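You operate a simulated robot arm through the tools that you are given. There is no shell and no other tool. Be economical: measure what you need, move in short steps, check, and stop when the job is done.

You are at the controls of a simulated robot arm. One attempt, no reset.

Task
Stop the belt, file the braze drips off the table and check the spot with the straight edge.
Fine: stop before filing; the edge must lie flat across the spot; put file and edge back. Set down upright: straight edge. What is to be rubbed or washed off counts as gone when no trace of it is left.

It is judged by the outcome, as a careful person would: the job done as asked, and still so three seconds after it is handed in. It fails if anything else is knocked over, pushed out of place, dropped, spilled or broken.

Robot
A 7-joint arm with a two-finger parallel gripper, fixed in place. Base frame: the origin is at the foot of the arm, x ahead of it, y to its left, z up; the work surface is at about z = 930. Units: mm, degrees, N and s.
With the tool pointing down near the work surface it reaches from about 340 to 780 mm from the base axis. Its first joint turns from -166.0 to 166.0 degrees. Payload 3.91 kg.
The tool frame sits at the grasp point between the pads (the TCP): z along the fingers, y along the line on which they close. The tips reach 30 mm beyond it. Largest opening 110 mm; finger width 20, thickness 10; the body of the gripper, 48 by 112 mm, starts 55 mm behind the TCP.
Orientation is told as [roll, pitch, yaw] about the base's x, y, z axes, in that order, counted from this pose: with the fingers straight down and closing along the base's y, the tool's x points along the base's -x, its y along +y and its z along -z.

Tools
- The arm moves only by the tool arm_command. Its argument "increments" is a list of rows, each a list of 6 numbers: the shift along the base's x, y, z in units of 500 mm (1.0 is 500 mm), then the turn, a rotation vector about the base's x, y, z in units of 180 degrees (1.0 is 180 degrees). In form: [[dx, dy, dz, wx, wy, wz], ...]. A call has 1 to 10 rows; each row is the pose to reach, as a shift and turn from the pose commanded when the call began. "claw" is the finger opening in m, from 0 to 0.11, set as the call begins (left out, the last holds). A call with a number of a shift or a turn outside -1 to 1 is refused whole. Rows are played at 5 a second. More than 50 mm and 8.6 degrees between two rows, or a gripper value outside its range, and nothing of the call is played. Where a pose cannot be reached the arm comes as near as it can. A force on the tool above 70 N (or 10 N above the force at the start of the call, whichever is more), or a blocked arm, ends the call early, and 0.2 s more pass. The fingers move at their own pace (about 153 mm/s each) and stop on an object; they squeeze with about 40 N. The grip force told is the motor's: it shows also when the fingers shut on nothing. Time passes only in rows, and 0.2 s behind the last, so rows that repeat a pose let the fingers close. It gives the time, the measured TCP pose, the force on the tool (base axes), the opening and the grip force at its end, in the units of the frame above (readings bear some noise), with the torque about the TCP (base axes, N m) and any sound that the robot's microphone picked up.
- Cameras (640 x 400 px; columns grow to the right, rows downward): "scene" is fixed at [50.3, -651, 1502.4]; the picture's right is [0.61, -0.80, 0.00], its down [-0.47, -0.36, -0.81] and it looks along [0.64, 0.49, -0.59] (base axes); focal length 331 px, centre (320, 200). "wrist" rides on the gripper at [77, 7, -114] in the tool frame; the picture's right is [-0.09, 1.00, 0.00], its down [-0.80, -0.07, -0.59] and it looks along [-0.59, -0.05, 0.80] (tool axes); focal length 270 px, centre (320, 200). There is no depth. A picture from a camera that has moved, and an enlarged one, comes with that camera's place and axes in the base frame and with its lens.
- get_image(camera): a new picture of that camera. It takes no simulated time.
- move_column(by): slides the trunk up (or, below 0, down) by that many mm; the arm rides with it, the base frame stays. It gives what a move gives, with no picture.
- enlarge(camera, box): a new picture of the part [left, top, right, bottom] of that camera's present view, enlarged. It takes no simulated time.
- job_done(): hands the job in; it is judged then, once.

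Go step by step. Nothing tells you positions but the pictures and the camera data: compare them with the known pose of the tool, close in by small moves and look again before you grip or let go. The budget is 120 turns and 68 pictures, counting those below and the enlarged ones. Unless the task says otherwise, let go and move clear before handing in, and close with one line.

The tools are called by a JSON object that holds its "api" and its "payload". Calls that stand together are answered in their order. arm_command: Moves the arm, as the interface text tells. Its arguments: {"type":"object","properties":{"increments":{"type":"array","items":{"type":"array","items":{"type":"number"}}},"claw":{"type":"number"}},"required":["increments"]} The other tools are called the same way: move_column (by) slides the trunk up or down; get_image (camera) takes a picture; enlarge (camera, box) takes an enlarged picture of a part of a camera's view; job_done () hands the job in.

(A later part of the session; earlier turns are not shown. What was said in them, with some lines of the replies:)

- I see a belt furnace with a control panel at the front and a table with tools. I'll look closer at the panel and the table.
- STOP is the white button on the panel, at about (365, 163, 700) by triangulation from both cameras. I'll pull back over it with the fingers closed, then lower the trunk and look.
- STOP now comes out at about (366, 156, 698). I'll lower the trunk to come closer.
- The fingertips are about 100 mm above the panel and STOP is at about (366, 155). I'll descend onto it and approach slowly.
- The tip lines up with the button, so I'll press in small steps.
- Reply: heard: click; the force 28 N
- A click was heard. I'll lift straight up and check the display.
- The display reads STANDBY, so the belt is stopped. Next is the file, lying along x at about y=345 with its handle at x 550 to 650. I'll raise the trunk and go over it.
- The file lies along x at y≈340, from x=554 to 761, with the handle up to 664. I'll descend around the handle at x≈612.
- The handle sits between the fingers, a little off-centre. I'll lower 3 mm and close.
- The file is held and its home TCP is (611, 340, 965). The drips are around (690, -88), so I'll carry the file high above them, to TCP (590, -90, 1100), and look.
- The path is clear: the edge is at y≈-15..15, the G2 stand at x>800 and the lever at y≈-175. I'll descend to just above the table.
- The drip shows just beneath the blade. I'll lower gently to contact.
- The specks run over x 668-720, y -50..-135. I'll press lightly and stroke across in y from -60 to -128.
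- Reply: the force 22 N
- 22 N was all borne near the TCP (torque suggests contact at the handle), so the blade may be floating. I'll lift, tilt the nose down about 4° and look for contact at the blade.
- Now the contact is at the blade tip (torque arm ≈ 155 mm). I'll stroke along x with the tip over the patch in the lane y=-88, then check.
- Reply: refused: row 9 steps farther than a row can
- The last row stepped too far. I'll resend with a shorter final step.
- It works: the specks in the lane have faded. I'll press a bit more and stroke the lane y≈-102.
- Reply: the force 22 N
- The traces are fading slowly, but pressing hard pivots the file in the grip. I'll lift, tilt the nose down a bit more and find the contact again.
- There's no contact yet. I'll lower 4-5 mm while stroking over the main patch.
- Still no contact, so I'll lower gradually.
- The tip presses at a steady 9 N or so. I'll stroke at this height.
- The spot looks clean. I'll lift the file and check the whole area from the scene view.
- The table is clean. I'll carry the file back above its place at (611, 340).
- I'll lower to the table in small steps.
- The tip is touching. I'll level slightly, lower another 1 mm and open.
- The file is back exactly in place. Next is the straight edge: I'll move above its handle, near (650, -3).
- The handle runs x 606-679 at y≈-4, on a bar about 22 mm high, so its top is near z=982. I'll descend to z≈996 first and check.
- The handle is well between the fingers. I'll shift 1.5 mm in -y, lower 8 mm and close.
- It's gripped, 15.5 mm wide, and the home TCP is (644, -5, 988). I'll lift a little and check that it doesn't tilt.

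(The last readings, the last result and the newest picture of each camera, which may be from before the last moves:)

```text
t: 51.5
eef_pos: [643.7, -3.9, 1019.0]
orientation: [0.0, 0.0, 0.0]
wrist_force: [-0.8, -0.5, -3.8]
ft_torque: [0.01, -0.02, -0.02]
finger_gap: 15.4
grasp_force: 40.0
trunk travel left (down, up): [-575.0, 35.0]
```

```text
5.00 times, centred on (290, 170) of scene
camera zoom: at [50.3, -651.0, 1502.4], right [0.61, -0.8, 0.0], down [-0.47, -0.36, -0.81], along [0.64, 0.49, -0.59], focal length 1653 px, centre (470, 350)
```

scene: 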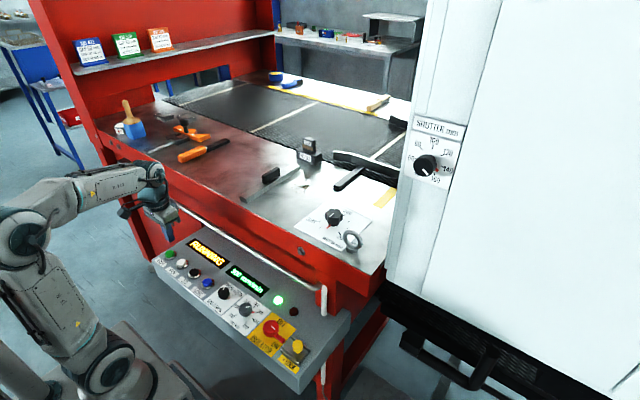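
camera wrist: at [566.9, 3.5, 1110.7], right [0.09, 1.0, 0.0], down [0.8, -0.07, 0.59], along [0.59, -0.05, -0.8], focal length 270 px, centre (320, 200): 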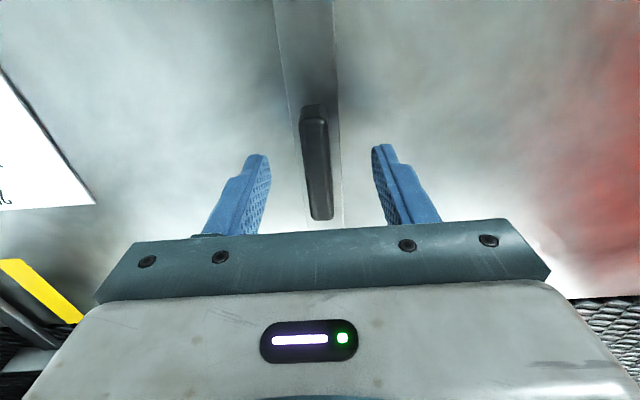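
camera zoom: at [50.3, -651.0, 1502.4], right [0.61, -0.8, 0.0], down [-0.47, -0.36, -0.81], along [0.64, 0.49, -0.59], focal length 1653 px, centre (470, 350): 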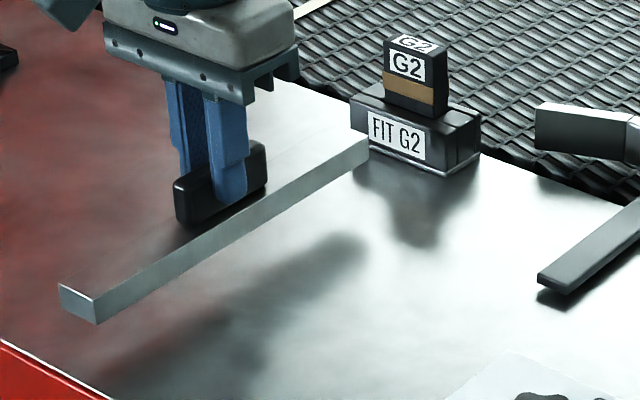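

It's level. I'll move it over the spot, to centre about (674, -93), and lower.

{"api": "arm_command", "payload": {"increments": [[0.02, -0.06, 0, 0, 0, 0], [0.04, -0.12, 0, 0, 0, 0], [0.06, -0.176, 0, 0, 0, 0], [0.06, -0.176, 0, 0, 0, 0], [0.06, -0.176, -0.03, 0, 0, 0], [0.06, -0.176, -0.05, 0, 0, 0], [0.06, -0.176, -0.06, 0, 0, 0], [0.06, -0.176, -0.064, 0, 0, 0], [0.06, -0.176, -0.064, 0, 0, 0]]}}

{"api": "enlarge", "payload": {"camera": "scene", "box": [230, 130, 350, 210]}}

```text
t: 53.5
eef_pos: [675.2, -92.4, 988.1]
orientation: [0.0, -0.1, 0.0]
wrist_force: [3.8, 0.0, 16.3]
ft_torque: [0.03, 1.05, 0.02]
finger_gap: 15.7
grasp_force: 39.7
trunk travel left (down, up): [-575.0, 35.0]
```

```text
5.00 times, centred on (290, 170) of scene
camera zoom: at [50.3, -651.0, 1502.4], right [0.61, -0.8, 0.0], down [-0.47, -0.36, -0.81], along [0.64, 0.49, -0.59], focal length 1653 px, centre (470, 350)
```

zoom: 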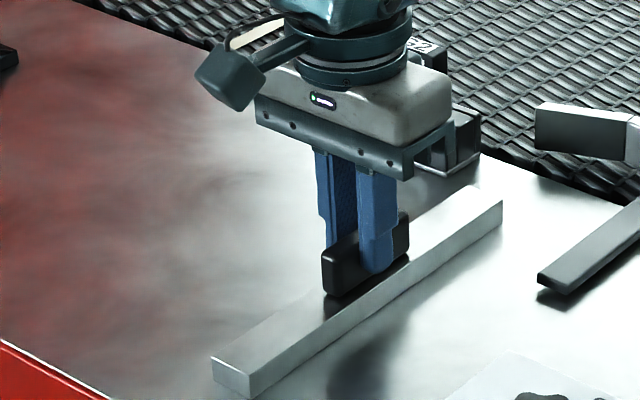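

It's in contact. I'll ease the pressure and open so that the edge lies freely flat, then look.

{"api": "arm_command", "payload": {"increments": [[0, 0, 0.003, 0, 0, 0], [0, 0, 0.003, 0, 0, 0]]}}

{"api": "arm_command", "payload": {"increments": [[0, 0, 0, 0, 0, 0], [0, 0, 0, 0, 0, 0], [0, 0, 0, 0, 0, 0], [0, 0, 0, 0, 0, 0], [0, 0, 0, 0, 0, 0], [0, 0, 0, 0, 0, 0], [0, 0, 0, 0, 0, 0]], "claw": 0.045}}

{"api": "enlarge", "payload": {"camera": "scene", "box": [260, 160, 335, 210]}}

{"api": "get_image", "payload": {"camera": "wrist"}}

```text
t: 54.1
eef_pos: [673.1, -91.1, 988.5]
orientation: [-0.1, -0.2, 0.1]
wrist_force: [5.2, 0.8, 10.0]
ft_torque: [0.03, -1.29, -0.03]
finger_gap: 15.9
grasp_force: 40.3
trunk travel left (down, up): [-575.0, 35.0]
```

```text
t: 55.7
eef_pos: [675.0, -91.7, 986.5]
orientation: [0.0, -0.1, 0.0]
wrist_force: [-0.2, 0.1, -0.4]
ft_torque: [-0.02, -0.01, -0.03]
finger_gap: 45.2
grasp_force: 0.1
trunk travel left (down, up): [-575.0, 35.0]
```

```text
8.00 times, centred on (298, 185) of scene
camera zoom: at [50.3, -651.0, 1502.4], right [0.61, -0.8, 0.0], down [-0.47, -0.36, -0.81], along [0.64, 0.49, -0.59], focal length 2646 px, centre (500, 320)
```

zoom: 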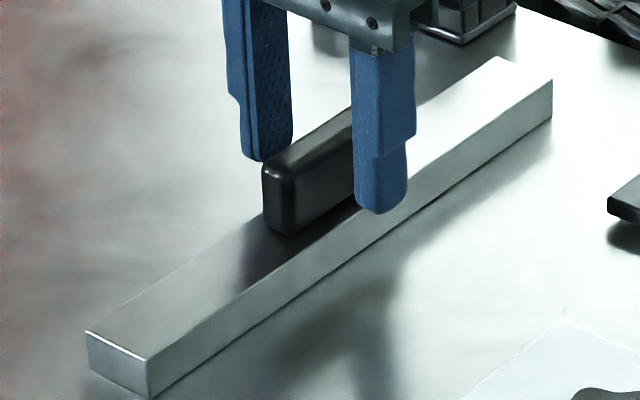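

```text
30 pictures are left
camera wrist: at [597.5, -85.1, 1101.9], right [0.09, 1.0, 0.0], down [0.8, -0.07, 0.59], along [0.59, -0.05, -0.8], focal length 270 px, centre (320, 200)
```

wrist: 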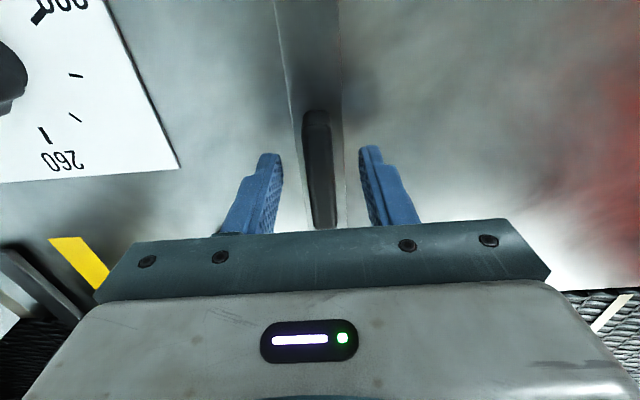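

The edge lies flat across the spot and the table there is even. I'll regrip and carry it back to its place.

{"api": "arm_command", "payload": {"increments": [[0, 0, 0, 0, 0, 0], [0, 0, 0, 0, 0, 0], [0, 0, 0, 0, 0, 0]], "claw": 0.0}}

{"api": "arm_command", "payload": {"increments": [[0, 0, 0.03, 0, 0, 0], [0, 0, 0.06, 0, 0, 0], [-0.02, 0.06, 0.06, 0, 0, 0], [-0.04, 0.12, 0.06, 0, 0, 0], [-0.06, 0.176, 0.06, 0, 0, 0], [-0.06, 0.176, 0.06, 0, 0, 0], [-0.06, 0.176, 0.03, 0, 0, 0], [-0.06, 0.176, 0.01, 0, 0, 0], [-0.06, 0.176, 0.0, 0, 0, 0], [-0.06, 0.176, 0.0, 0, 0, 0]]}}

{"api": "enlarge", "payload": {"camera": "scene", "box": [230, 130, 350, 210]}}

```text
t: 56.5
eef_pos: [675.3, -92.3, 987.0]
orientation: [0.0, 0.0, 0.0]
wrist_force: [0.2, 0.5, 0.1]
ft_torque: [0.03, -0.01, 0.01]
finger_gap: 15.2
grasp_force: 40.4
trunk travel left (down, up): [-575.0, 35.0]
```

```text
t: 58.7
eef_pos: [643.9, -4.6, 987.2]
orientation: [0.0, 0.0, 0.0]
wrist_force: [-0.5, 0.2, 1.3]
ft_torque: [0.05, 0.62, 0.0]
finger_gap: 15.5
grasp_force: 40.1
trunk travel left (down, up): [-575.0, 35.0]
```

```text
5.00 times, centred on (290, 170) of scene
camera zoom: at [50.3, -651.0, 1502.4], right [0.61, -0.8, 0.0], down [-0.47, -0.36, -0.81], along [0.64, 0.49, -0.59], focal length 1653 px, centre (470, 350)
```

zoom: 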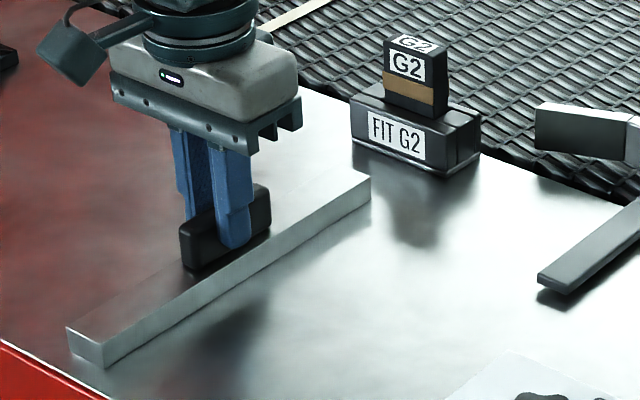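

It's back in place and touching the table. I'll release, rise and check everything.

{"api": "arm_command", "payload": {"increments": [[0, 0, 0, 0, 0, 0], [0, 0, 0, 0, 0, 0], [0, 0, 0, 0, 0, 0]], "claw": 0.05}}

{"api": "arm_command", "payload": {"increments": [[0, 0, 0.05, 0, 0, 0], [0, 0, 0.13, 0, 0, 0], [0, 0, 0.22, 0, 0, 0], [-0.08, 0.03, 0.28, 0, 0, 0], [-0.16, 0.1, 0.34, 0, 0, 0], [-0.22, 0.17, 0.38, 0, 0, 0]]}}

{"api": "enlarge", "payload": {"camera": "scene", "box": [230, 130, 350, 210]}}

{"api": "get_image", "payload": {"camera": "scene"}}

{"api": "enlarge", "payload": {"camera": "scene", "box": [275, 165, 335, 205]}}

```text
t: 59.5
eef_pos: [644.6, -5.8, 987.5]
orientation: [0.0, -0.1, -0.1]
wrist_force: [0.6, 0.3, -0.2]
ft_torque: [0.02, 0.01, 0.04]
finger_gap: 50.1
grasp_force: 0.1
trunk travel left (down, up): [-575.0, 35.0]
```

```text
refused: row 4 steps farther than a row can; nothing moved
```

```text
5.00 times, centred on (290, 170) of scene
camera zoom: at [50.3, -651.0, 1502.4], right [0.61, -0.8, 0.0], down [-0.47, -0.36, -0.81], along [0.64, 0.49, -0.59], focal length 1653 px, centre (470, 350)
```

zoom: 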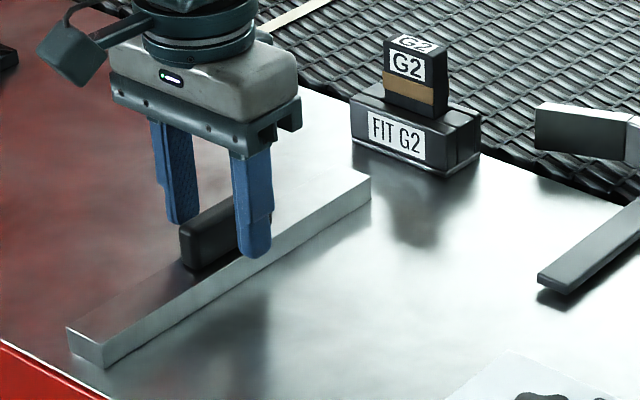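

```text
27 pictures are left
```

scene: 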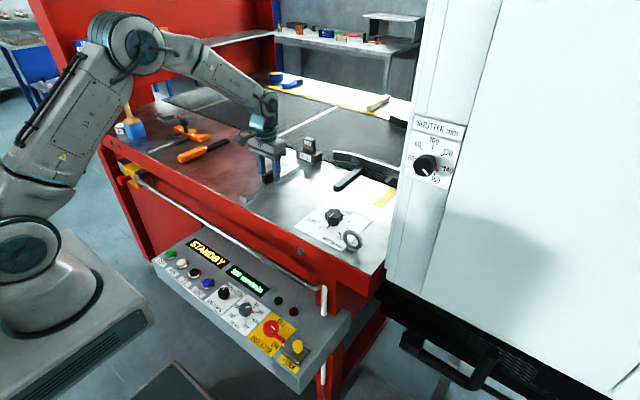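

```text
10.00 times, centred on (305, 185) of scene
camera zoom: at [50.3, -651.0, 1502.4], right [0.61, -0.8, 0.0], down [-0.47, -0.36, -0.81], along [0.64, 0.49, -0.59], focal length 3307 px, centre (470, 350)
```

zoom: 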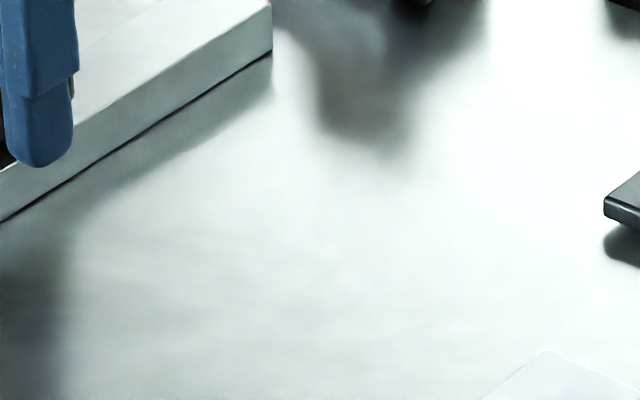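

The table is clean and the edge is released at its home; only the retreat was refused for a step too long. I'll retreat in smaller steps.

{"api": "arm_command", "payload": {"increments": [[0, 0, 0.05, 0, 0, 0], [0, 0, 0.13, 0, 0, 0], [0, 0, 0.21, 0, 0, 0], [-0.05, 0.02, 0.27, 0, 0, 0], [-0.1, 0.06, 0.32, 0, 0, 0], [-0.15, 0.1, 0.36, 0, 0, 0]]}}

{"api": "get_image", "payload": {"camera": "scene"}}

{"api": "get_image", "payload": {"camera": "wrist"}}

```text
t: 60.9
eef_pos: [566.8, 45.7, 1167.0]
orientation: [0.0, 0.0, 0.0]
wrist_force: [1.0, 0.0, -0.3]
ft_torque: [0.01, 0.04, 0.04]
finger_gap: 49.9
grasp_force: 0.0
trunk travel left (down, up): [-575.0, 35.0]
```

```text
25 pictures are left
```

scene: 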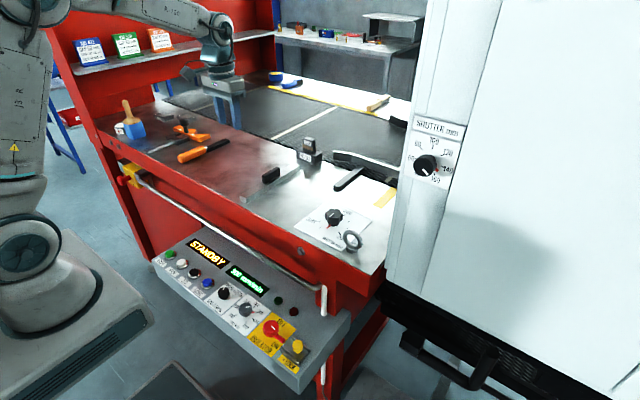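

```text
24 pictures are left
camera wrist: at [490.5, 53.1, 1282.2], right [0.09, 1.0, 0.0], down [0.8, -0.07, 0.59], along [0.59, -0.05, -0.8], focal length 270 px, centre (320, 200)
```

wrist: 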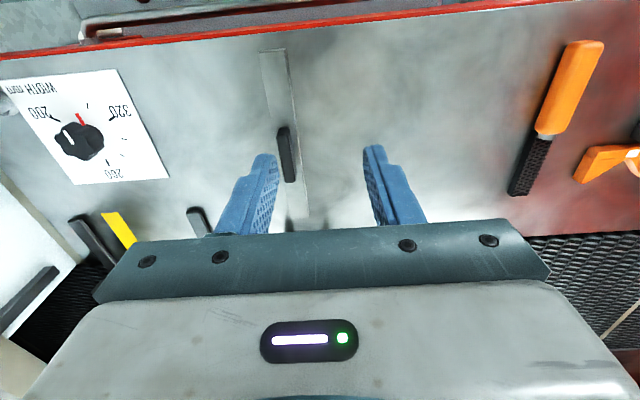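

The belt is in STANDBY, the table is clean, the file and straight edge are back, and the arm is clear. I'm handing in.

{"api": "job_done", "payload": {}}

```text
The job is handed in.
```

I stopped the belt first (the panel shows STANDBY), filed the braze drips off until no trace showed, laid the straight edge flat across the spot, and put the file and the upright straight edge back in their places.
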